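You operate a simulated robot arm through the tools that you are given. There is no shell and no other tool.

You are at the controls of a simulated robot arm. One attempt, no reset.

## Task
Clamp the FEED basket in the vice, brush it clean and stand it in the purple tray.
Fine: use the orange brush and put it back; leave the vice open. Set down upright: what you pick out, orange brush. What is to be rubbed or washed off counts as gone when no trace of it is left.

The check looks at the end state, three seconds after you hand in, the way a careful person would. Anything else that was tipped, shoved, dropped, spilled or broken makes it a failure.

## Robot
A 6-joint arm with a two-finger parallel gripper, fixed in place. Base frame: the origin is on the floor under the middle of its stand, x ahead of it, y to its left, z up. Lengths are in m, angles in rad, forces in N, time in s.
With the tool pointing down near the work surface it reaches from about 0.28 to 0.64 m from the base axis. Its first joint turns from -2.007 to 2.007 rad. Payload 3.43 kg.
The TCP is the grasp point between the finger pads, 0.034 m short of the fingertips. In the tool frame z runs along the fingers and y along their closing line. Largest opening 0.128 m; finger width 0.024, thickness 0.012; the body of the gripper, 0.048 by 0.13 m, starts 0.096 m behind the TCP.
Orientation is that of the tool frame in the base frame, as [roll, pitch, yaw] about the fixed x, y, z axes, in that order (R = Rz(yaw) Ry(pitch) Rx(roll)). With the fingers straight down and closing along the base's y, the tool's x points along the base's -x, its y along +y and its z along -z.

## Interface
- The arm moves only by the tool step_arm. Its argument "increments" is a list that holds one entry, the list of rows, each a list of 7 numbers: the shift along the tool's x, y, z in units of 20 mm (1.0 is 20 mm), then the turn, a rotation vector about the tool's x, y, z in units of 8 degrees (1.0 is 8 degrees), then the closure, from 0 (fully open) to 1 (shut). In form: [[[dx, dy, dz, rx, ry, rz, fingers], ...]]. A call has 1 to 20 rows; each row shifts and turns the commanded pose from where the row before left it, along the tool's axes as they then stand. A call with a number of a shift or a turn outside -1 to 1 is refused whole. Each row takes 0.2 s and may step no farther than 0.05 m and 0.15 rad from the row before; otherwise, or with a gripper value out of range, the whole call is refused. A pose out of reach is approached as far as the arm can. The call stops where the force on the tool passes 50 N (or 10 N more than at its start, if that is more) or the arm is blocked; 0.2 s more then pass. The fingers move at their own pace (about 0.153 m/s each) and stop on an object; they squeeze with about 27 N. The grip force told is the motor's: it shows also when the fingers shut on nothing. Time passes only in rows, and 0.2 s behind the last, so rows that do not move let the fingers close. The reply holds the time, the measured pose of the TCP, the force on the tool along the base axes, the opening and the grip force, in the units named above and with some noise, with the torque about the TCP (base axes, N m) and any sound that the robot's microphone picked up, and new pictures: "pictures" is both (left out), scene, wrist or none.
- Cameras (640 x 400 px; columns grow to the right, rows downward): "scene" is fixed at [0.3828, 0.4984, 1.537]; the picture's right is [-0.92, -0.40, 0.00], its down [-0.35, 0.80, -0.49] and it looks along [0.20, -0.44, -0.87] (base axes); focal length 267 px, centre (320, 200). "wrist" rides on the gripper at [0.076, -0.011, -0.16] in the tool frame; the picture's right is [0.15, 0.99, 0.00], its down [-0.88, 0.13, -0.46] and it looks along [-0.45, 0.07, 0.89] (tool axes); focal length 234 px, centre (320, 200). There is no depth. A picture from a camera that has moved, and an enlarged one, comes with that camera's place and axes in the base frame and with its lens. The place of the scene camera against the robot may be out by one fixed shift of up to 0.018 m in any direction.
- move_column(by): slides the trunk up (or, below 0, down) by that many m; the arm rides with it, the base frame stays. It gives what a move gives, with no picture.
- zoom(camera, box): a new picture of the part [left, top, right, bottom] of that camera's present view, enlarged. It takes no simulated time.
- finish_job(): hands the job in; it is judged then, once.

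Nothing tells you positions but the pictures and the camera data. Unless the task says otherwise, let go and move clear before handing in.

The tools are called after "Emit:" by a JSON object that holds its "api" and its "payload". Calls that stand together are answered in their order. step_arm: Moves the arm, as the interface text tells. Its arguments: {"type":"object","properties":{"increments":{"type":"array","items":{"type":"array","items":{"type":"array","items":{"type":"number"}}}},"pictures":{"type":"string","enum":["both","scene","wrist","none"]}},"required":["increments"]} The other tools are called the same way: move_column (by) moves the trunk up or down; zoom (camera, box) takes an enlarged picture of a part of a camera's view; finish_job () hands the job in.

At the start:

```text
time_s: 0.0
position: [0.4377, 0.063, 1.192]
tool_rot: [-3.141, 0.0, -3.139]
ft_force: [-0.5, 0.0, -0.3]
moment: [0.0, 0.04, 0.0]
grip_width: 0.1279
finger_force: 0.1
trunk travel left (down, up): [-0.925, 0.065]
```

scene: 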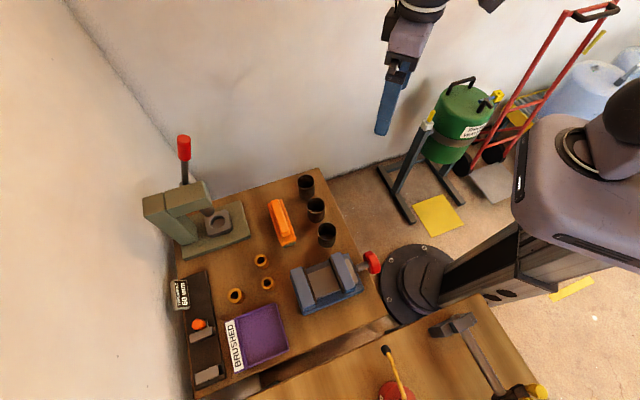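
wrist: 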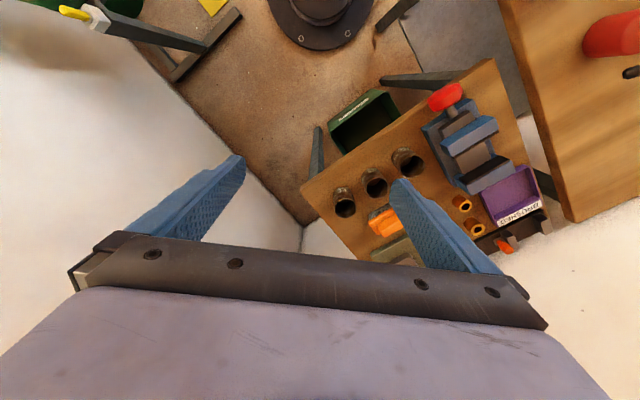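

I see a workbench with a press, a vice, an orange brush, three black cups or baskets, small orange rings and a purple tray. I'll zoom in to identify things before moving.

Emit:
{"api": "zoom", "payload": {"camera": "scene", "box": [240, 160, 400, 260]}}

Emit:
{"api": "zoom", "payload": {"camera": "scene", "box": [160, 240, 320, 400]}}

Emit:
{"api": "zoom", "payload": {"camera": "wrist", "box": [300, 50, 560, 280]}}

Emit:
{"api": "zoom", "payload": {"camera": "scene", "box": [130, 120, 400, 400]}}

```text
4.00 times, centred on (320, 210) of scene
camera zoom: at [0.3828, 0.4984, 1.537], right [-0.92, -0.4, 0.0], down [-0.35, 0.8, -0.49], along [0.2, -0.44, -0.87], focal length 1068 px, centre (320, 160)
```

zoom: 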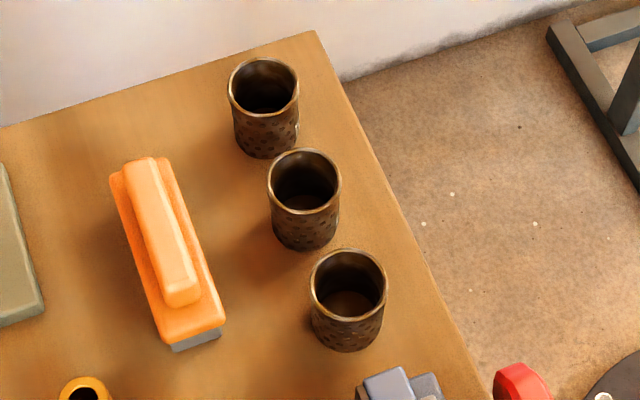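

```text
2.50 times, centred on (240, 320) of scene
camera zoom: at [0.3828, 0.4984, 1.537], right [-0.92, -0.4, 0.0], down [-0.35, 0.8, -0.49], along [0.2, -0.44, -0.87], focal length 668 px, centre (520, -100)
```

zoom: 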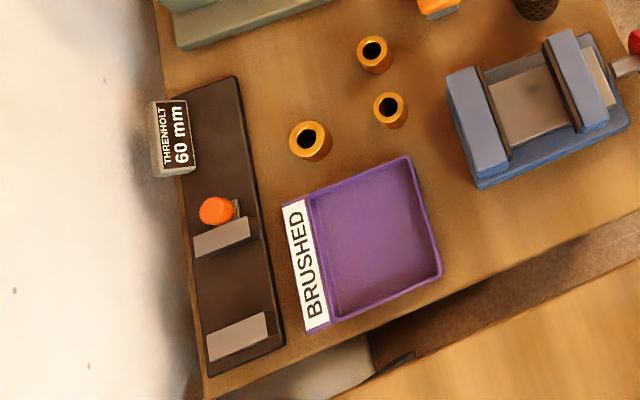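

```text
1.74 times, centred on (430, 165) of wrist
camera zoom: at [0.3629, 0.0509, 1.3505], right [-0.15, 0.99, 0.0], down [0.88, 0.13, 0.46], along [0.45, 0.07, -0.89], focal length 407 px, centre (129, 261)
```

zoom: 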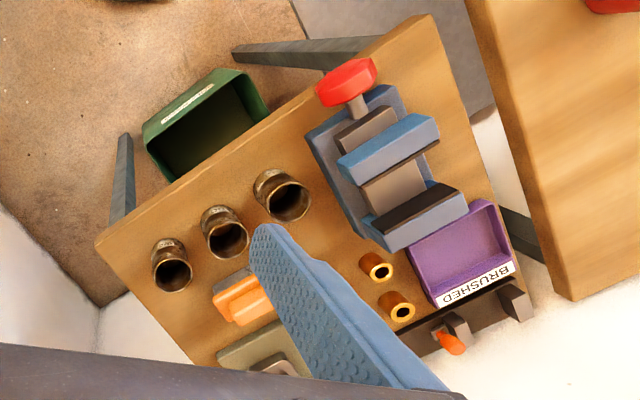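

```text
1.43 times, centred on (265, 260) of scene
camera zoom: at [0.3828, 0.4984, 1.537], right [-0.92, -0.4, 0.0], down [-0.35, 0.8, -0.49], along [0.2, -0.44, -0.87], focal length 382 px, centre (399, 114)
```

zoom: 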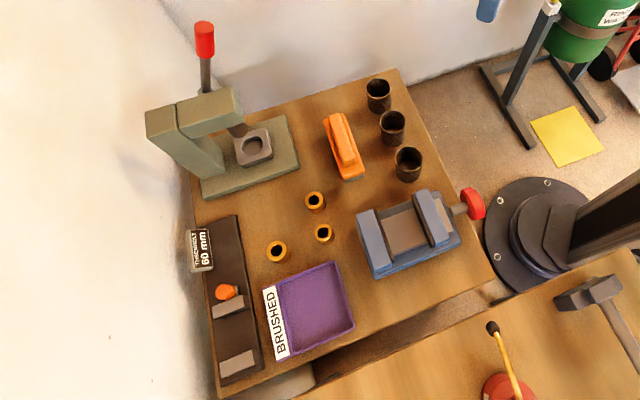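

The bench top comes out at about z 0.85, with its edge at 45° to the robot. The three baskets stand near that edge. I'll zoom in on the baskets and the vice in the wrist view to look for labels.

Emit:
{"api": "zoom", "payload": {"camera": "wrist", "box": [300, 120, 440, 220]}}

Emit:
{"api": "zoom", "payload": {"camera": "wrist", "box": [410, 70, 560, 260]}}

Emit:
{"api": "zoom", "payload": {"camera": "scene", "box": [280, 230, 400, 320]}}

Emit:
{"api": "zoom", "payload": {"camera": "scene", "box": [290, 165, 345, 250]}}

```text
4.00 times, centred on (370, 170) of wrist
camera zoom: at [0.3629, 0.0509, 1.3505], right [-0.15, 0.99, 0.0], down [0.88, 0.13, 0.46], along [0.45, 0.07, -0.89], focal length 937 px, centre (120, 320)
```

zoom: 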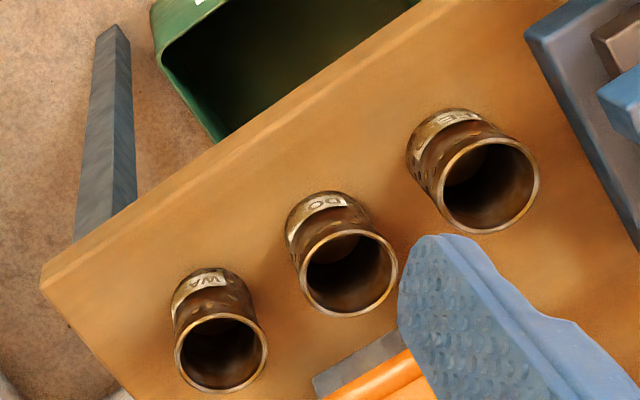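

```text
2.11 times, centred on (485, 165) of wrist
camera zoom: at [0.3629, 0.0509, 1.3505], right [-0.15, 0.99, 0.0], down [0.88, 0.13, 0.46], along [0.45, 0.07, -0.89], focal length 493 px, centre (-27, 274)
```

zoom: 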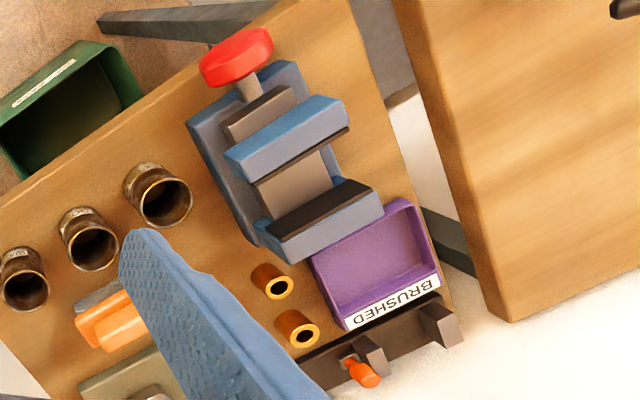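

```text
4.44 times, centred on (340, 275) of scene
camera zoom: at [0.3828, 0.4984, 1.537], right [-0.92, -0.4, 0.0], down [-0.35, 0.8, -0.49], along [0.2, -0.44, -0.87], focal length 1187 px, centre (231, -133)
```

zoom: 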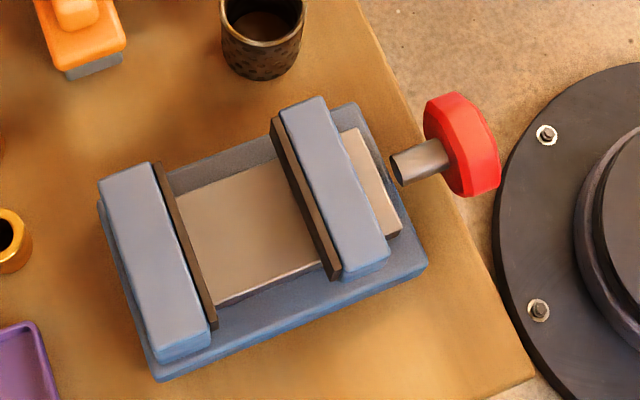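

```text
4.71 times, centred on (318, 208) of scene
camera zoom: at [0.3828, 0.4984, 1.537], right [-0.92, -0.4, 0.0], down [-0.35, 0.8, -0.49], along [0.2, -0.44, -0.87], focal length 1257 px, centre (332, 165)
```

zoom: 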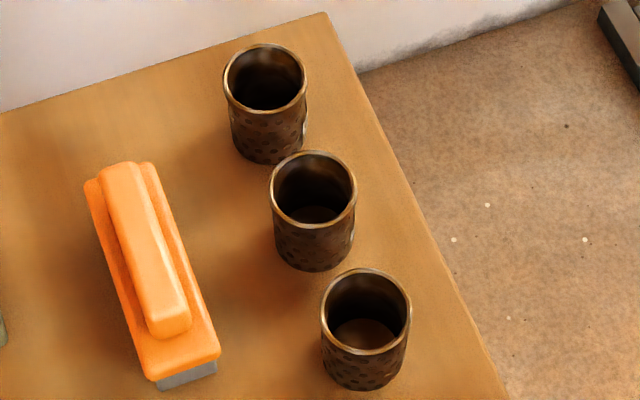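

The baskets carry labels facing the robot; the near-vice one may be FEED, but I can't read it well enough. I'll move back, turn towards the bench and tilt the camera to read the labels and look at the vice knob.

Emit:
{"api": "step_arm", "payload": {"increments": [[[0.98, 0.57, 0.7, 0, 0, 0, 0], [0.98, 0.57, 0.7, 0, 0, 0, 0], [0.98, 0.57, 0.7, 0, 0, 0, 0], [0.98, 0.57, 0.7, 0, 0, 0, 0], [0.98, 0.57, 0.7, 0, 0, 0, 0], [0, 0, 0, 0, 0, -1, 0], [0, 0, 0, 0, 0, -1, 0], [0, 0, 0, 0, 0, -1, 0], [0, 0, 0, 0, 0, -1, 0], [0, 0, 0, 0, -1, 0, 0], [0, 0, 0, 0, -1, 0, 0], [0, 0, 0, 0, -1, 0, 0]]]}}

```text
time_s: 2.6
position: [0.3481, 0.1206, 1.1255]
tool_rot: [3.141, 0.419, -2.581]
ft_force: [-0.5, 0.4, 0.6]
moment: [-0.02, 0.0, -0.02]
grip_width: 0.1278
finger_force: 0.1
out of reach, approached as far as the arm can: row 12
trunk travel left (down, up): [-0.925, 0.065]
camera wrist: at [0.2397, 0.0405, 1.2398], right [-0.64, 0.77, -0.06], down [0.46, 0.44, 0.77], along [0.62, 0.47, -0.63], focal length 234 px, centre (320, 200)
```

scene: 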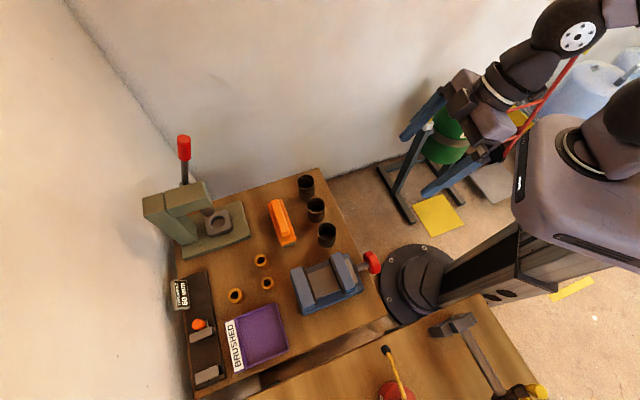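
wrist: 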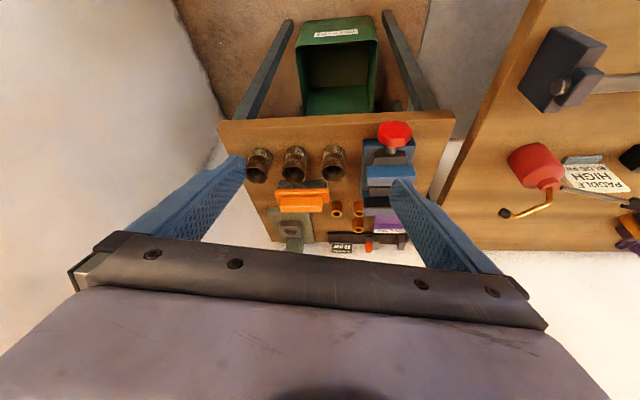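

Emit:
{"api": "zoom", "payload": {"camera": "wrist", "box": [235, 130, 355, 205]}}

Emit:
{"api": "zoom", "payload": {"camera": "wrist", "box": [320, 110, 460, 260]}}

Emit:
{"api": "zoom", "payload": {"camera": "wrist", "box": [290, 10, 400, 120]}}

```text
5.33 times, centred on (295, 168) of wrist
camera zoom: at [0.2397, 0.0405, 1.2398], right [-0.64, 0.77, -0.06], down [0.46, 0.44, 0.77], along [0.62, 0.47, -0.63], focal length 1249 px, centre (453, 373)
```

zoom: 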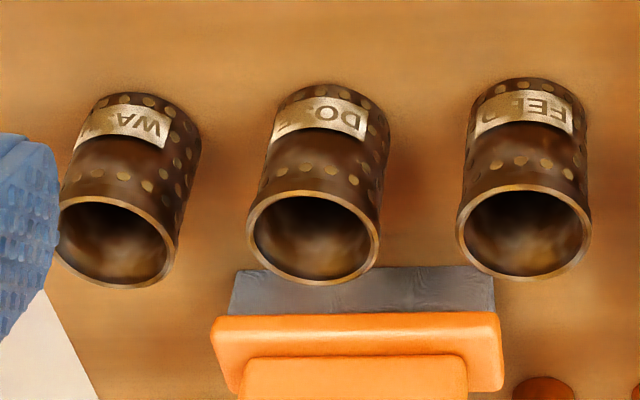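

```text
2.67 times, centred on (390, 185) of wrist
camera zoom: at [0.2397, 0.0405, 1.2398], right [-0.64, 0.77, -0.06], down [0.46, 0.44, 0.77], along [0.62, 0.47, -0.63], focal length 624 px, centre (133, 240)
```

zoom: 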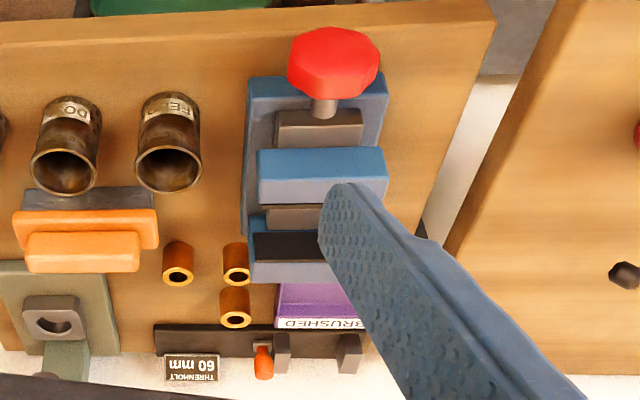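

```text
3.64 times, centred on (345, 65) of wrist
camera zoom: at [0.2397, 0.0405, 1.2398], right [-0.64, 0.77, -0.06], down [0.46, 0.44, 0.77], along [0.62, 0.47, -0.63], focal length 852 px, centre (229, 691)
```

zoom: 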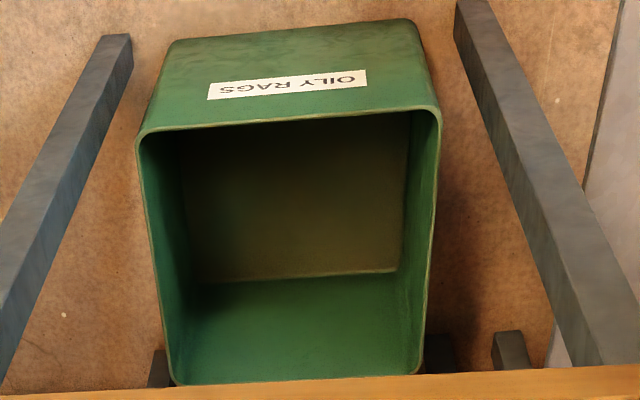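

The FEED basket reads "FE_D" and is the one beside the vice, with its rim at about (0.486, 0.257, 0.90). Next I'll hover above it with the tool vertical to look at the dirt and clearances.

Emit:
{"api": "step_arm", "payload": {"increments": [[[0, 0, 0, 0, 1, 0, 0], [0, 0, 0, 0, 1, 0, 0], [0, 0, 0, 0, 1, 0, 0], [0, 0, 0, 0, 0, -0.8, 0], [0, 0, 0, 0, 0, -0.8, 0], [-0.925, 0, 0.43, 0, 0, 0, 0], [-0.925, 0, 0.43, 0, 0, 0, 0], [-0.925, 0, 0.43, 0, 0, 0, 0], [-0.925, 0, 0.43, 0, 0, 0, 0], [-0.925, 0, 0.43, 0, 0, 0, 0], [-0.925, 0, 0.43, 0, 0, 0, 0], [-0.925, 0, 0.43, 0, 0, 0, 0], [-0.925, 0, 0.43, 0, 0, 0, 0], [-0.925, 0, 0.43, 0, 0, 0, 0], [-0.925, 0, 0.43, 0, 0, 0, 0]]]}}

```text
time_s: 5.8
position: [0.4794, 0.2512, 1.0388]
tool_rot: [-3.141, 0.0, -2.36]
ft_force: [0.0, 0.5, 0.0]
moment: [0.04, -0.01, -0.02]
grip_width: 0.1281
finger_force: 0.1
trunk travel left (down, up): [-0.925, 0.065]
camera wrist: at [0.4346, 0.1916, 1.1986], right [-0.8, 0.6, 0.0], down [0.53, 0.71, 0.46], along [0.27, 0.36, -0.89], focal length 234 px, centre (320, 200)
```

scene: 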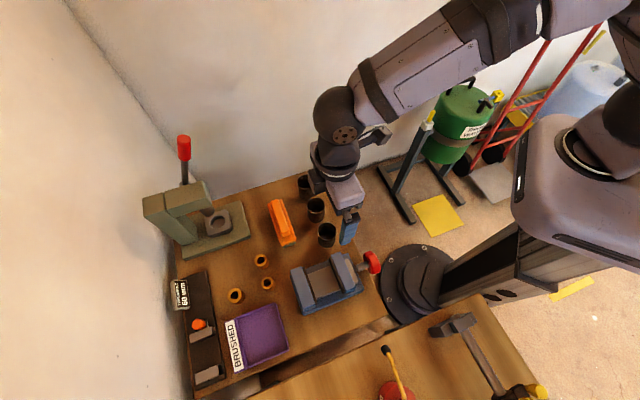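
wrist: 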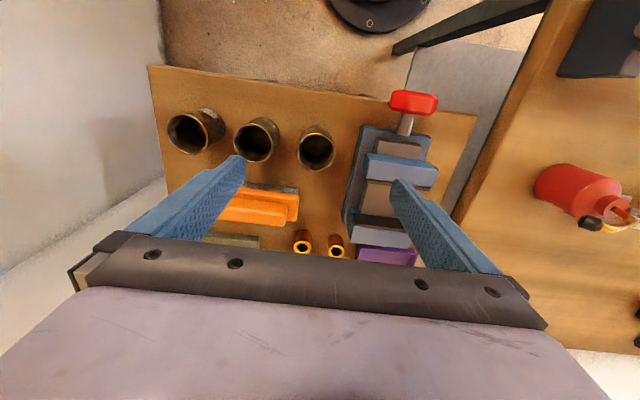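

Emit:
{"api": "zoom", "payload": {"camera": "wrist", "box": [230, 100, 350, 175]}}

Emit:
{"api": "zoom", "payload": {"camera": "wrist", "box": [330, 80, 450, 270]}}

Emit:
{"api": "zoom", "payload": {"camera": "wrist", "box": [200, 170, 360, 270]}}

```text
5.33 times, centred on (290, 138) of wrist
camera zoom: at [0.4346, 0.1916, 1.1986], right [-0.8, 0.6, 0.0], down [0.53, 0.71, 0.46], along [0.27, 0.36, -0.89], focal length 1249 px, centre (480, 533)
```

zoom: 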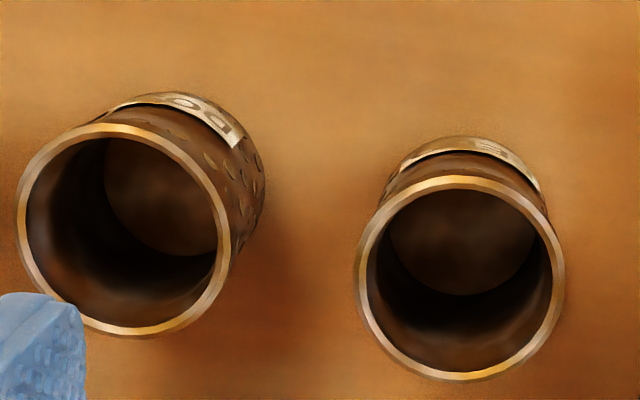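

```text
2.11 times, centred on (390, 175) of wrist
camera zoom: at [0.4346, 0.1916, 1.1986], right [-0.8, 0.6, 0.0], down [0.53, 0.71, 0.46], along [0.27, 0.36, -0.89], focal length 493 px, centre (173, 253)
```

zoom: 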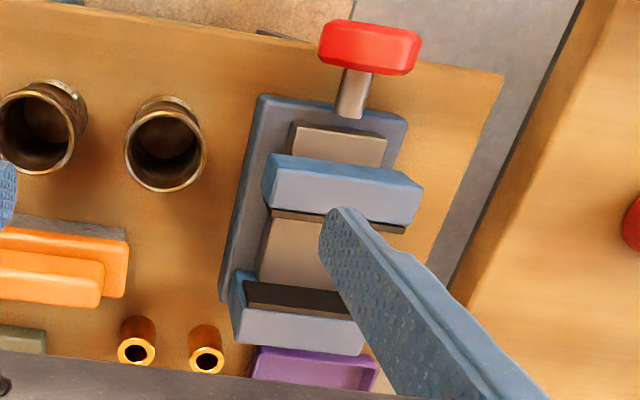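

```text
4.00 times, centred on (280, 220) of wrist
camera zoom: at [0.4346, 0.1916, 1.1986], right [-0.8, 0.6, 0.0], down [0.53, 0.71, 0.46], along [0.27, 0.36, -0.89], focal length 937 px, centre (480, 120)
```

zoom: 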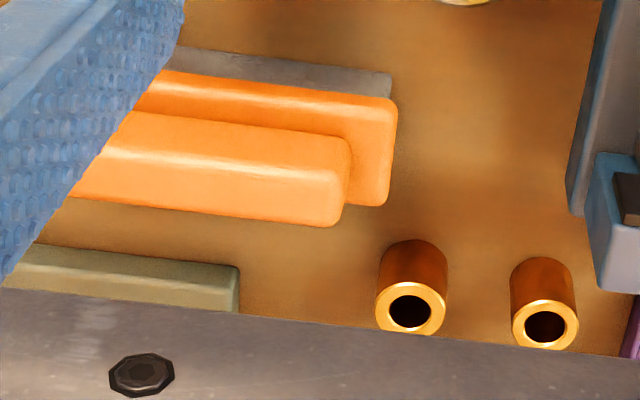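

The hover works and FEED is at about (0.487, 0.254), rim z 0.906. I'll slide along the bench to look down on the vice and measure its jaws and knob.

Emit:
{"api": "step_arm", "payload": {"increments": [[[-0.2, 1, 0, 0, 0, 0, 0], [-0.2, 1, 0, 0, 0, 0, 0], [-0.2, 1, 0, 0, 0, 0, 0], [-0.2, 1, 0, 0, 0, 0, 0], [-0.2, 1, 0, 0, 0, 0, 0], [0, 1, 0, 0, 0, 0, 0]]], "pictures": "wrist"}}

Emit:
{"api": "zoom", "payload": {"camera": "wrist", "box": [220, 60, 420, 240]}}

```text
time_s: 7.2
position: [0.408, 0.3513, 1.0401]
tool_rot: [3.141, 0.0, -2.36]
ft_force: [0.0, 0.3, 0.6]
moment: [-0.01, -0.01, 0.0]
grip_width: 0.1279
finger_force: 0.0
trunk travel left (down, up): [-0.925, 0.065]
camera wrist: at [0.3624, 0.2914, 1.1982], right [-0.8, 0.6, 0.0], down [0.53, 0.71, 0.46], along [0.27, 0.36, -0.89], focal length 234 px, centre (320, 200)
```

wrist: 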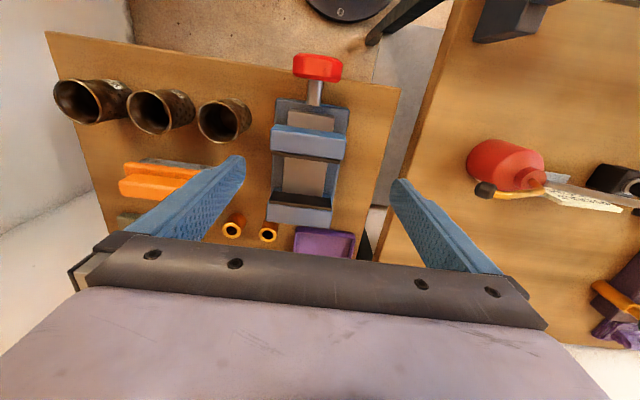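

```text
2.22 times, centred on (320, 150) of wrist
camera zoom: at [0.3624, 0.2914, 1.1982], right [-0.8, 0.6, 0.0], down [0.53, 0.71, 0.46], along [0.27, 0.36, -0.89], focal length 520 px, centre (320, 311)
```

zoom: 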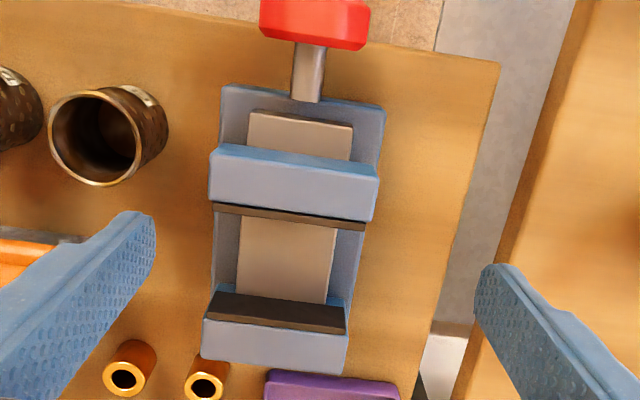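

The vice jaws are about 64 mm apart, centred near r 0.585 m along the 45° line, with their tops at z ≈ 0.92. I'll now go above the FEED basket with the closing line turned 45° away from its neighbour and the fingers partly closed.

Emit:
{"api": "step_arm", "payload": {"increments": [[[-0.785, -0.971, 0, 0, 0, 0, 0.3], [0, 0, 0, 0, 0, 0.933, 0.4], [0, 0, 0, 0, 0, 0.933, 0.4], [0, 0, 0, 0, 0, 0.933, 0.4], [0, 0, 0, 0, 0, 0.933, 0.4], [0, 0, 0, 0, 0, 0.933, 0.4], [0, 0, 0, 0, 0, 0.933, 0.4]]], "pictures": "none"}}

```text
time_s: 8.8
position: [0.4335, 0.3478, 1.0392]
tool_rot: [-3.141, 0.0, 3.14]
ft_force: [-0.3, -0.2, -0.4]
moment: [0.0, 0.03, -0.03]
grip_width: 0.0769
finger_force: 0.1
trunk travel left (down, up): [-0.925, 0.065]
```

The tool is turned. Now I'll translate over the FEED basket and drop to a hover just above it.

Emit:
{"api": "step_arm", "payload": {"increments": [[[-0.53, -0.936, 0.4, 0, 0, 0, 0.4], [-0.53, -0.936, 0.4, 0, 0, 0, 0.4], [-0.53, -0.936, 0.4, 0, 0, 0, 0.4], [-0.53, -0.936, 0.4, 0, 0, 0, 0.4], [-0.53, -0.936, 0.4, 0, 0, 0, 0.4]]]}}

Emit:
{"api": "zoom", "payload": {"camera": "wrist", "box": [240, 100, 400, 200]}}

```text
time_s: 10.0
position: [0.4881, 0.2553, 0.9994]
tool_rot: [-3.142, -0.001, -3.141]
ft_force: [0.7, 0.7, -0.6]
moment: [-0.02, 0.01, -0.03]
grip_width: 0.0767
finger_force: 0.1
trunk travel left (down, up): [-0.925, 0.065]
camera wrist: at [0.4123, 0.2437, 1.1588], right [-0.15, 0.99, 0.0], down [0.88, 0.13, 0.46], along [0.45, 0.07, -0.89], focal length 234 px, centre (320, 200)
```

scene: 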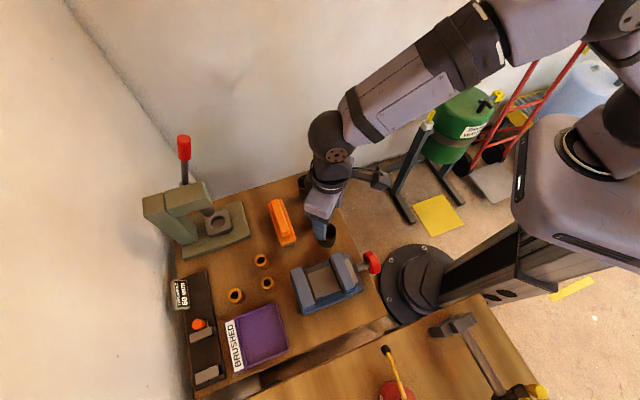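
wrist: 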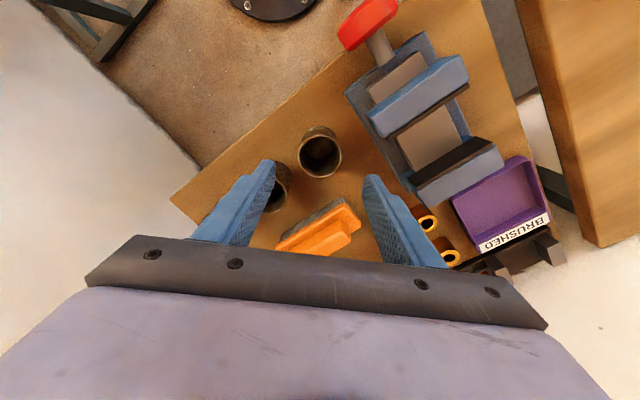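

```text
4.00 times, centred on (320, 150) of wrist
camera zoom: at [0.4123, 0.2437, 1.1588], right [-0.15, 0.99, 0.0], down [0.88, 0.13, 0.46], along [0.45, 0.07, -0.89], focal length 937 px, centre (320, 400)
```

zoom: 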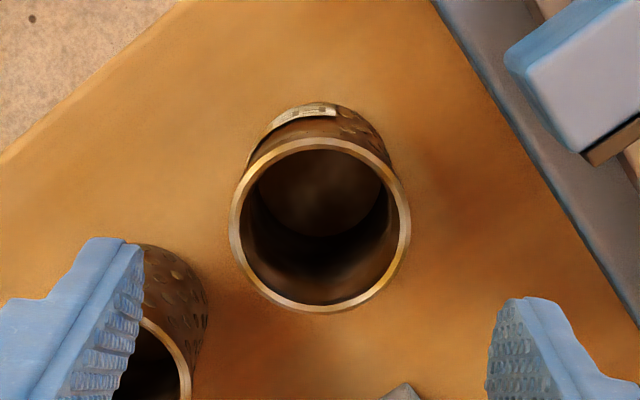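

The basket sits centred between the fingers with about 18 mm of clearance to the neighbour. I'll descend, then close.

Emit:
{"api": "step_arm", "payload": {"increments": [[[0.1, 0, 0.95, 0, 0, 0, 0.4], [0, 0, 0.95, 0, 0, 0, 0.4], [0, 0, 0.95, 0, 0, 0, 0.4], [0, 0, 0.95, 0, 0, 0, 0.4], [0, 0, 0.95, 0, 0, 0, 0.4], [0, 0, 0, 0, 0, 0, 0.4]]], "pictures": "wrist"}}

```text
time_s: 11.4
position: [0.4855, 0.2553, 0.9048]
tool_rot: [3.139, 0.0, 3.14]
ft_force: [0.1, -0.2, -0.7]
moment: [-0.02, 0.02, 0.02]
grip_width: 0.0766
finger_force: 0.1
trunk travel left (down, up): [-0.925, 0.065]
camera wrist: at [0.411, 0.2453, 1.0629], right [-0.15, 0.99, 0.0], down [0.88, 0.13, 0.46], along [0.45, 0.07, -0.89], focal length 234 px, centre (320, 200)
```

wrist: 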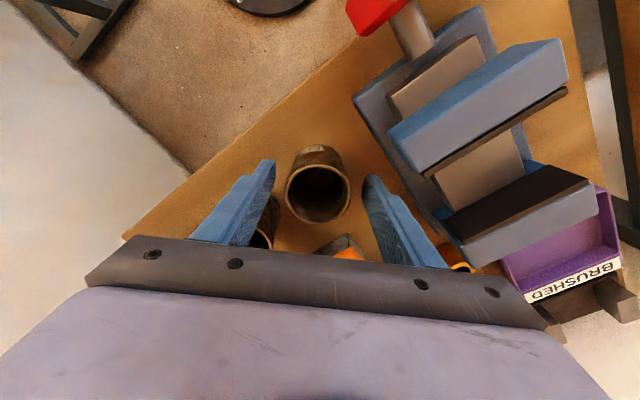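

The fingers straddle the basket. Now I'll close on it.

Emit:
{"api": "step_arm", "payload": {"increments": [[[0, 0, 0, 0, 0, 0, 0.55], [0, 0, 0, 0, 0, 0, 0.8], [0, 0, 0, 0, 0, 0, 1], [0, 0, 0, 0, 0, 0, 1]]], "pictures": "wrist"}}

```text
time_s: 12.4
position: [0.4861, 0.2567, 0.9041]
tool_rot: [-3.141, 0.0, -3.14]
ft_force: [0.0, 0.1, 0.7]
moment: [0.0, 0.04, -0.01]
grip_width: 0.0477
finger_force: 27.4
trunk travel left (down, up): [-0.925, 0.065]
camera wrist: at [0.4111, 0.2454, 1.0629], right [-0.15, 0.99, 0.0], down [0.88, 0.13, 0.46], along [0.45, 0.07, -0.89], focal length 234 px, centre (320, 200)
```

wrist: 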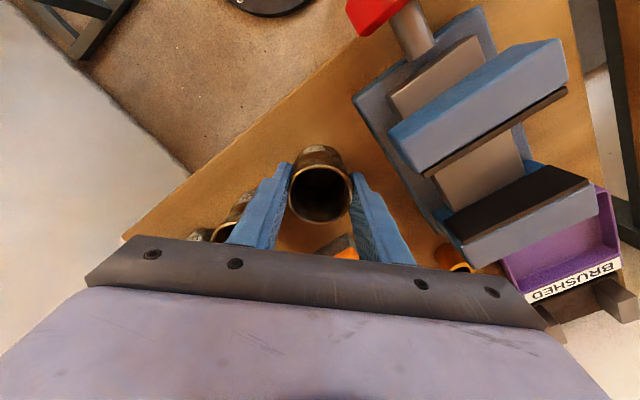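

The basket is gripped at 48 mm. I'll lift it clear and hold it up to inspect the dirt.

Emit:
{"api": "step_arm", "payload": {"increments": [[[0, 0, -0.5, 0, 0, 0, 1], [0, 0, -1, 0, 0, 0, 1], [0, 0, -1, 0, 0, 0, 1], [0, 0, -1, 0, 0, 0, 1], [0, 0, -1, 0, 0, 0, 1], [0, 0, -1, 0, 0, 0, 1], [0, 0, -1, 0, 0, 0, 1], [0, 0, -1, 0, 0, 0, 1], [0, 0, -1, 0, 0, 0, 1], [0, 0, -1, 0, 0, 0, 1], [0, 0, -1, 0, 0, 0, 1], [0, 0, -1, 0, 0, 0, 1]]]}}

Emit:
{"api": "zoom", "payload": {"camera": "scene", "box": [290, 150, 390, 250]}}

Emit:
{"api": "zoom", "payload": {"camera": "wrist", "box": [270, 130, 370, 240]}}

```text
time_s: 15.0
position: [0.4857, 0.2542, 1.1347]
tool_rot: [3.141, 0.0, -3.141]
ft_force: [0.2, 0.3, 0.9]
moment: [0.0, 0.01, -0.02]
grip_width: 0.0002
finger_force: 27.7
trunk travel left (down, up): [-0.925, 0.065]
camera wrist: at [0.4098, 0.2434, 1.2931], right [-0.15, 0.99, 0.0], down [0.88, 0.13, 0.46], along [0.45, 0.07, -0.89], focal length 234 px, centre (320, 200)
```

scene: 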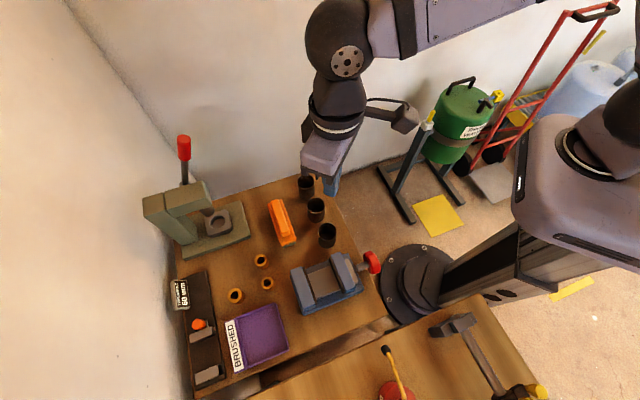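
wrist: 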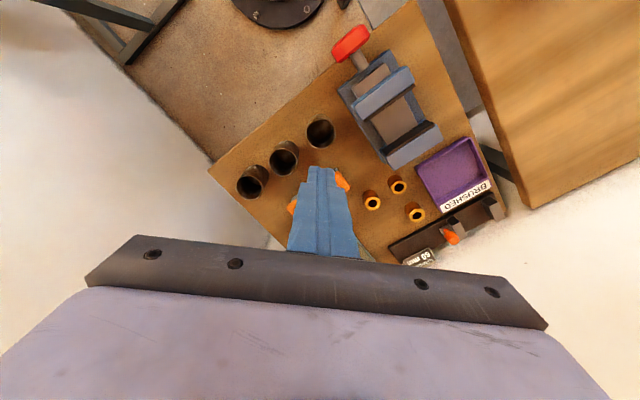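

```text
4.00 times, centred on (340, 200) of scene
camera zoom: at [0.3828, 0.4984, 1.537], right [-0.92, -0.4, 0.0], down [-0.35, 0.8, -0.49], along [0.2, -0.44, -0.87], focal length 1068 px, centre (240, 200)
```

zoom: 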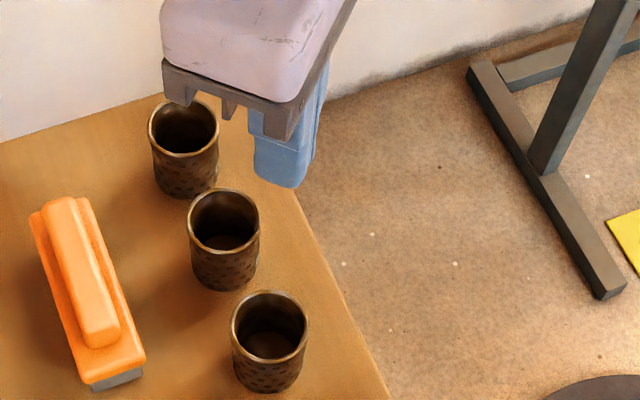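

```text
3.64 times, centred on (320, 185) of wrist
camera zoom: at [0.4098, 0.2434, 1.2931], right [-0.15, 0.99, 0.0], down [0.88, 0.13, 0.46], along [0.45, 0.07, -0.89], focal length 852 px, centre (320, 254)
```

zoom: 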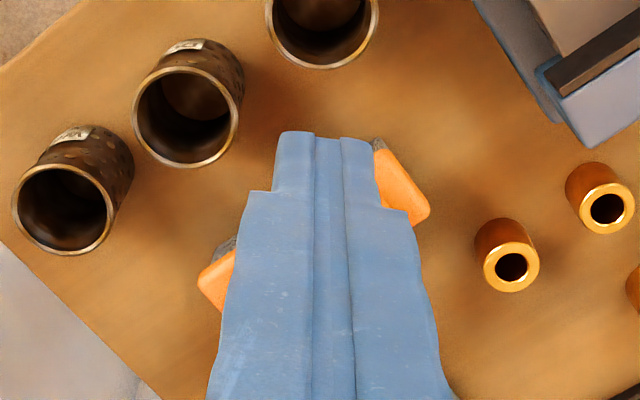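

The fingers slipped off the basket as I lifted, and it still stands upright where it was. I'll go back down and grip about 12 mm deeper, then lift in small steps while watching the force.

Emit:
{"api": "step_arm", "payload": {"increments": [[[0, 0, 0, 0, 0, 0, 0.4], [0, 0, 1, 0, 0, 0, 0.4], [0, 0, 1, 0, 0, 0, 0.4], [0, 0, 1, 0, 0, 0, 0.4], [0, 0, 1, 0, 0, 0, 0.4], [0, 0, 1, 0, 0, 0, 0.4], [0, 0, 1, 0, 0, 0, 0.4], [0, 0, 1, 0, 0, 0, 0.4]]], "pictures": "wrist"}}

Emit:
{"api": "zoom", "payload": {"camera": "wrist", "box": [240, 100, 400, 200]}}

```text
time_s: 16.8
position: [0.4832, 0.2547, 0.9951]
tool_rot: [3.141, 0.001, -3.141]
ft_force: [0.2, -0.2, 0.5]
moment: [-0.01, 0.01, -0.01]
grip_width: 0.0769
finger_force: 0.1
trunk travel left (down, up): [-0.925, 0.065]
camera wrist: at [0.4077, 0.2441, 1.153], right [-0.15, 0.99, 0.0], down [0.88, 0.13, 0.46], along [0.45, 0.07, -0.89], focal length 234 px, centre (320, 200)
```

wrist: 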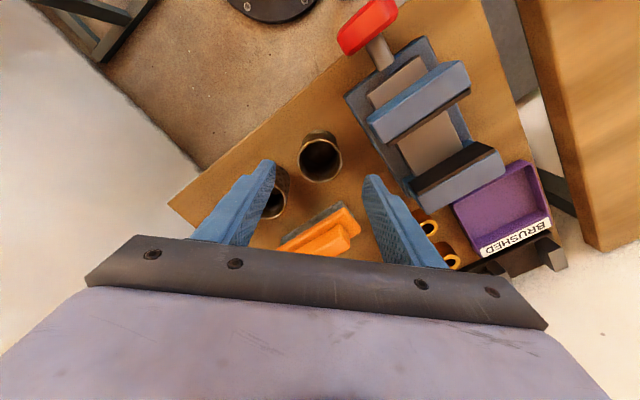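

```text
4.00 times, centred on (320, 150) of wrist
camera zoom: at [0.4077, 0.2441, 1.153], right [-0.15, 0.99, 0.0], down [0.88, 0.13, 0.46], along [0.45, 0.07, -0.89], focal length 937 px, centre (320, 400)
```

zoom: 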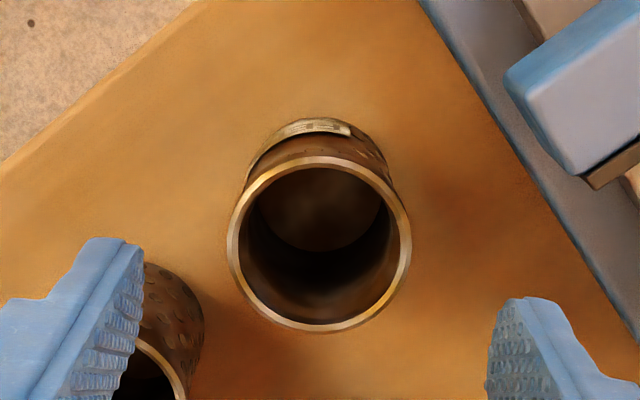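

Emit:
{"api": "step_arm", "payload": {"increments": [[[-0.08, 0, 0.9, 0, 0, 0, 0.4], [0, 0, 0.9, 0, 0, 0, 0.4], [0, 0, 0.9, 0, 0, 0, 0.4], [0, 0, 0.9, 0, 0, 0, 0.4], [0, 0, 0.9, 0, 0, 0, 0.4], [0, 0, 0.7, 0, 0, 0, 0.4], [0, 0, 0, 0, 0, 0, 0.4], [0, 0, 0, 0, 0, 0, 0.6], [0, 0, 0, 0, 0, 0, 0.8], [0, 0, 0, 0, 0, 0, 1], [0, 0, 0, 0, 0, 0, 1], [0, 0, 0, 0, 0, 0, 1]]], "pictures": "wrist"}}

Emit:
{"api": "zoom", "payload": {"camera": "wrist", "box": [240, 120, 400, 220]}}

```text
time_s: 19.4
position: [0.4857, 0.2539, 0.8905]
tool_rot: [3.142, 0.001, 3.141]
ft_force: [-0.3, -0.6, 0.0]
moment: [0.01, -0.01, -0.01]
grip_width: 0.0435
finger_force: 26.9
trunk travel left (down, up): [-0.925, 0.065]
camera wrist: at [0.4098, 0.243, 1.0503], right [-0.15, 0.99, 0.0], down [0.88, 0.13, 0.46], along [0.45, 0.07, -0.89], focal length 234 px, centre (320, 200)
```

wrist: 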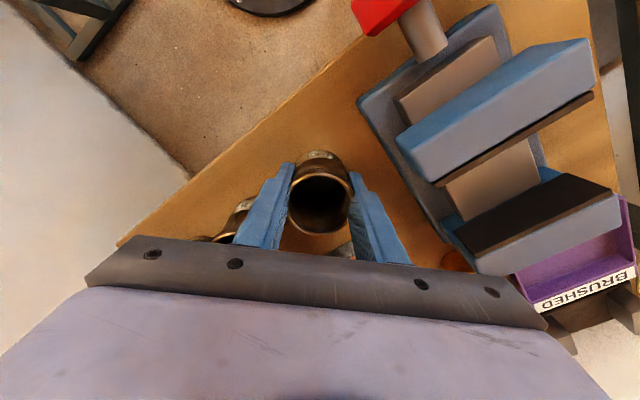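

```text
4.00 times, centred on (320, 170) of wrist
camera zoom: at [0.4098, 0.243, 1.0503], right [-0.15, 0.99, 0.0], down [0.88, 0.13, 0.46], along [0.45, 0.07, -0.89], focal length 937 px, centre (320, 320)
```

zoom: 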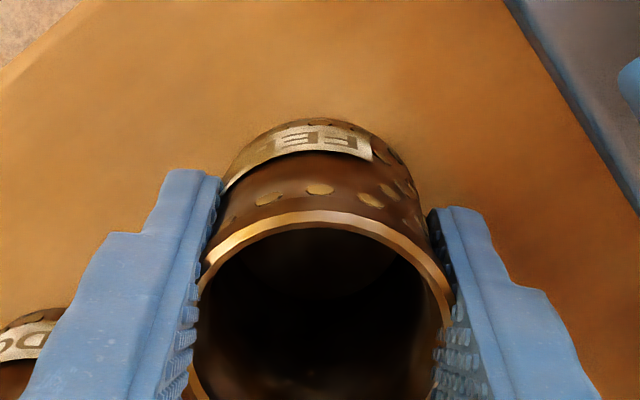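

Gripped 12 mm lower now, where it measures 43.5 mm, so the basket tapers and the wider rim should hold on the pads. I'll lift a little and check.

Emit:
{"api": "step_arm", "payload": {"increments": [[[0, 0, -0.15, 0, 0, 0, 1], [0, 0, -0.15, 0, 0, 0, 1], [0, 0, -0.2, 0, 0, 0, 1], [0, 0, 0, 0, 0, 0, 1]]], "pictures": "wrist"}}

Emit:
{"api": "zoom", "payload": {"camera": "wrist", "box": [240, 120, 400, 220]}}

```text
time_s: 20.4
position: [0.4852, 0.2535, 0.8993]
tool_rot: [-3.141, 0.002, 3.142]
ft_force: [0.2, -0.4, -0.3]
moment: [-0.01, -0.04, -0.01]
grip_width: 0.0434
finger_force: 27.4
trunk travel left (down, up): [-0.925, 0.065]
camera wrist: at [0.4107, 0.2432, 1.0596], right [-0.15, 0.99, 0.0], down [0.88, 0.13, 0.46], along [0.45, 0.07, -0.89], focal length 234 px, centre (320, 200)
```

wrist: 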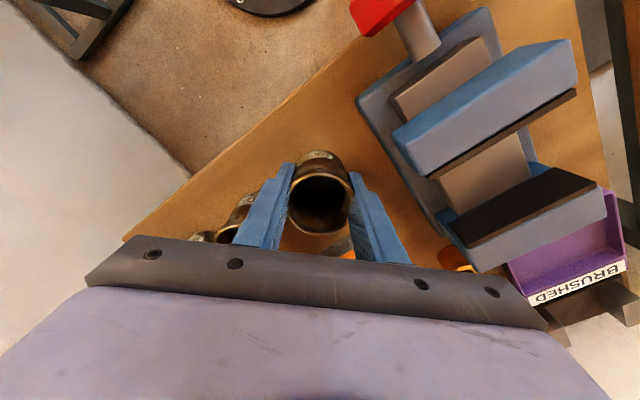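

```text
4.00 times, centred on (320, 170) of wrist
camera zoom: at [0.4107, 0.2432, 1.0596], right [-0.15, 0.99, 0.0], down [0.88, 0.13, 0.46], along [0.45, 0.07, -0.89], focal length 937 px, centre (320, 320)
```

zoom: 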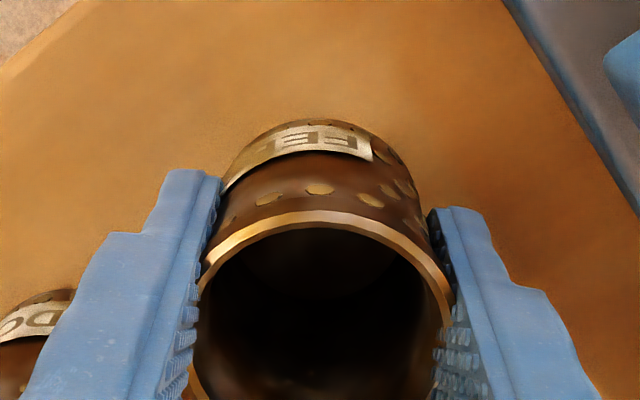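

The basket is rising with the fingers now. I'll continue lifting gently.

Emit:
{"api": "step_arm", "payload": {"increments": [[[0, 0, -0.3, 0, 0, 0, 1], [0, 0, -0.5, 0, 0, 0, 1], [0, 0, -0.7, 0, 0, 0, 1], [0, 0, -0.7, 0, 0, 0, 1], [0, 0, -0.7, 0, 0, 0, 1], [0, 0, -0.7, 0, 0, 0, 1], [0, 0, -0.7, 0, 0, 0, 1], [0, 0, -0.7, 0, 0, 0, 1], [0, 0, -0.7, 0, 0, 0, 1], [0, 0, -0.7, 0, 0, 0, 1], [0, 0, -0.4, 0, 0, 0, 1]]]}}

Emit:
{"api": "zoom", "payload": {"camera": "scene", "box": [280, 150, 380, 250]}}

Emit:
{"api": "zoom", "payload": {"camera": "wrist", "box": [240, 120, 400, 220]}}

```text
time_s: 22.8
position: [0.486, 0.2543, 1.0389]
tool_rot: [3.14, -0.001, -3.141]
ft_force: [0.4, -0.9, -0.7]
moment: [-0.01, -0.02, 0.02]
grip_width: 0.0432
finger_force: 27.5
trunk travel left (down, up): [-0.925, 0.065]
camera wrist: at [0.4112, 0.2442, 1.1966], right [-0.15, 0.99, 0.0], down [0.88, 0.13, 0.46], along [0.45, 0.07, -0.89], focal length 234 px, centre (320, 200)
```

scene: 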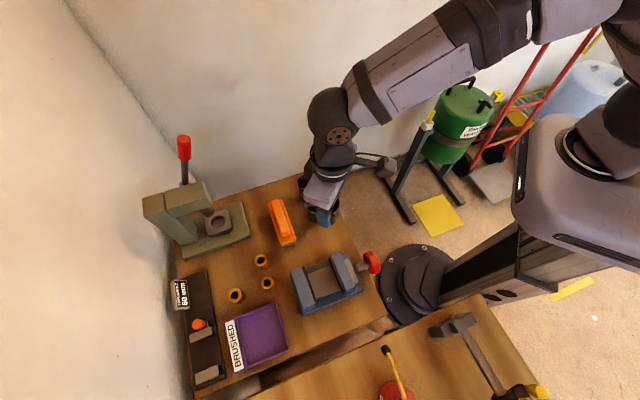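
wrist: 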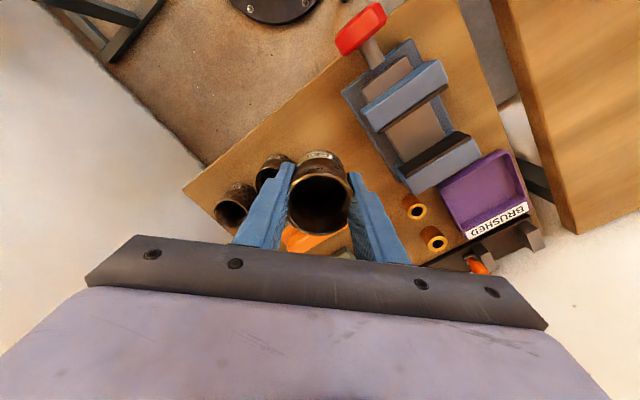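

```text
4.00 times, centred on (330, 200) of scene
camera zoom: at [0.3828, 0.4984, 1.537], right [-0.92, -0.4, 0.0], down [-0.35, 0.8, -0.49], along [0.2, -0.44, -0.87], focal length 1068 px, centre (280, 200)
```

zoom: 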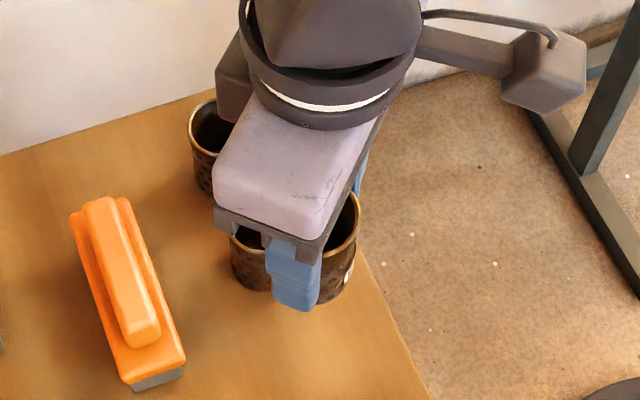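

```text
4.00 times, centred on (320, 170) of wrist
camera zoom: at [0.4112, 0.2442, 1.1966], right [-0.15, 0.99, 0.0], down [0.88, 0.13, 0.46], along [0.45, 0.07, -0.89], focal length 937 px, centre (320, 320)
```

zoom: 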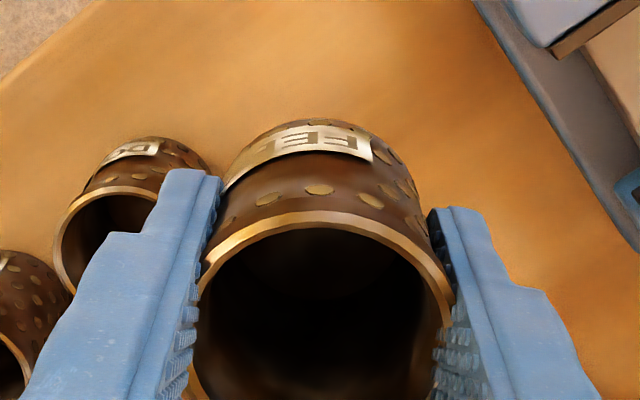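

The FEED basket is held securely. I'll raise and turn it so the scene camera can see its side, to find where the dirt is.

Emit:
{"api": "step_arm", "payload": {"increments": [[[0, 0, -0.7, 0, 0, -0.94, 1], [0, 0, -0.7, 0, 0, -0.94, 1], [0, 0, -0.7, 0, 0, -0.94, 1], [0, 0, -0.7, 0, 0, -0.94, 1], [0, 0, -0.7, 0, 0, -0.94, 1], [0, 0, -0.7, 0, 0, -0.94, 1], [0, 0, -0.7, 0, 0, -0.94, 1], [0, 0, -0.7, 0, 0, -0.94, 1], [0, 0, -0.7, 0, 0, -0.94, 1], [0, 0, -0.7, 0, 0, -0.94, 1], [0, 0, -0.7, 0, 0, -0.94, 1], [0, 0, -0.7, 0, 0, -0.94, 1]]]}}

Emit:
{"api": "zoom", "payload": {"camera": "scene", "box": [260, 120, 380, 220]}}

Emit:
{"api": "zoom", "payload": {"camera": "wrist", "box": [240, 120, 400, 220]}}

```text
time_s: 25.4
position: [0.4863, 0.2554, 1.2045]
tool_rot: [3.141, -0.002, -1.563]
ft_force: [-0.4, 0.1, -0.7]
moment: [0.0, 0.0, -0.01]
grip_width: 0.0434
finger_force: 27.2
trunk travel left (down, up): [-0.925, 0.065]
camera wrist: at [0.4986, 0.1799, 1.3634], right [-0.99, -0.15, 0.0], down [-0.14, 0.88, 0.46], along [-0.07, 0.45, -0.89], focal length 234 px, centre (320, 200)
```

scene: 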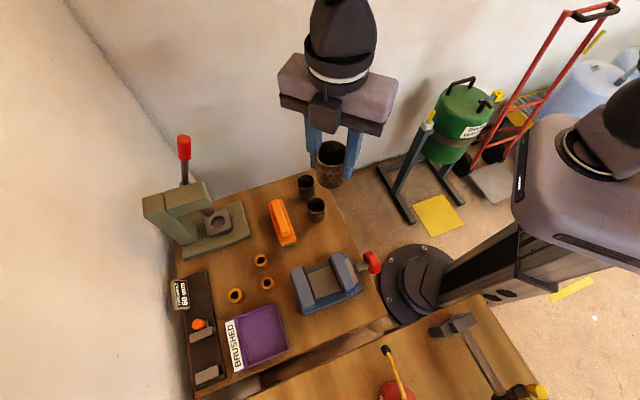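
wrist: 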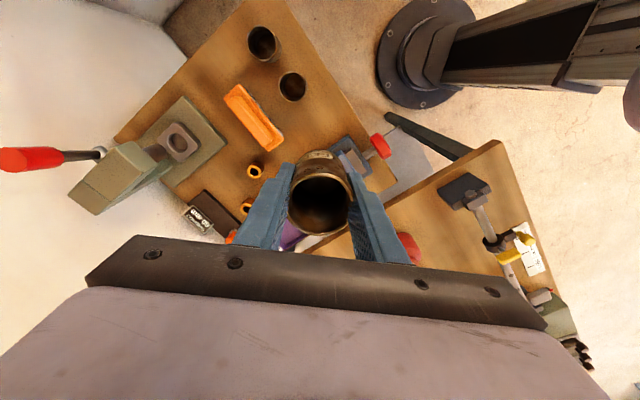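

```text
4.00 times, centred on (320, 170) of scene
camera zoom: at [0.3828, 0.4984, 1.537], right [-0.92, -0.4, 0.0], down [-0.35, 0.8, -0.49], along [0.2, -0.44, -0.87], focal length 1068 px, centre (320, 320)
```

zoom: 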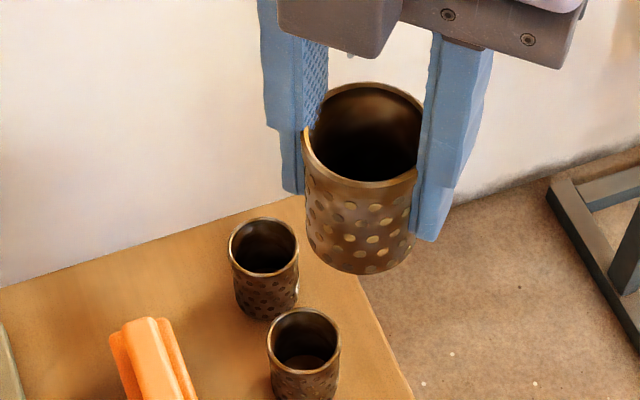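

```text
4.00 times, centred on (320, 170) of wrist
camera zoom: at [0.4986, 0.1799, 1.3634], right [-0.99, -0.15, 0.0], down [-0.14, 0.88, 0.46], along [-0.07, 0.45, -0.89], focal length 937 px, centre (320, 320)
```

zoom: 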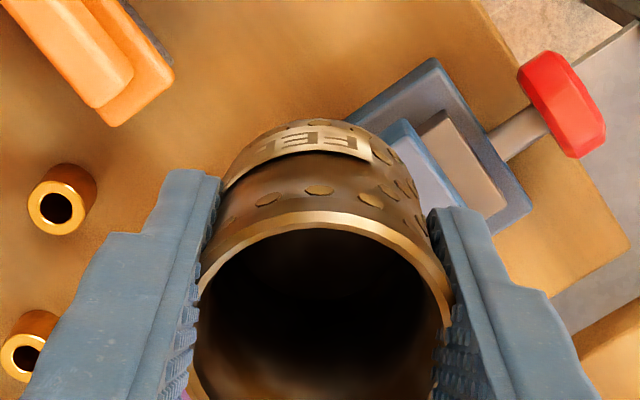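

Emit:
{"api": "zoom", "payload": {"camera": "scene", "box": [308, 135, 354, 195]}}

Emit:
{"api": "zoom", "payload": {"camera": "wrist", "box": [285, 145, 355, 195]}}

```text
6.67 times, centred on (331, 165) of scene
camera zoom: at [0.3828, 0.4984, 1.537], right [-0.92, -0.4, 0.0], down [-0.35, 0.8, -0.49], along [0.2, -0.44, -0.87], focal length 1781 px, centre (247, 433)
```

zoom: 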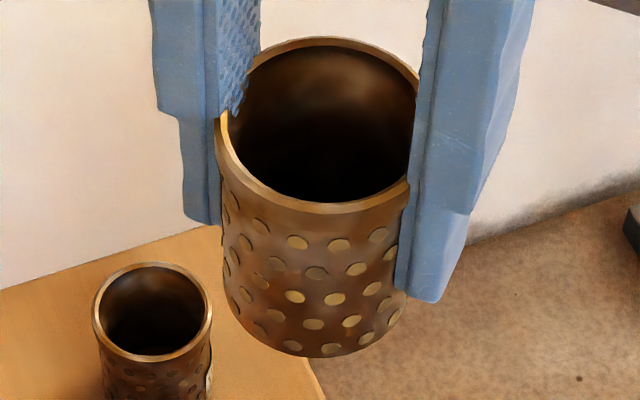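

```text
8.00 times, centred on (320, 170) of wrist
camera zoom: at [0.4986, 0.1799, 1.3634], right [-0.99, -0.15, 0.0], down [-0.14, 0.88, 0.46], along [-0.07, 0.45, -0.89], focal length 1873 px, centre (320, 440)
```

zoom: 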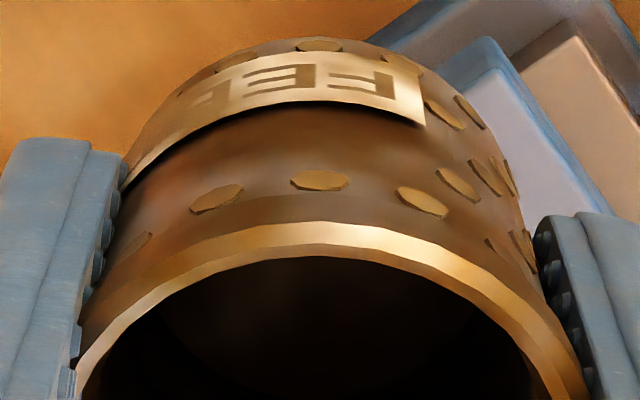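

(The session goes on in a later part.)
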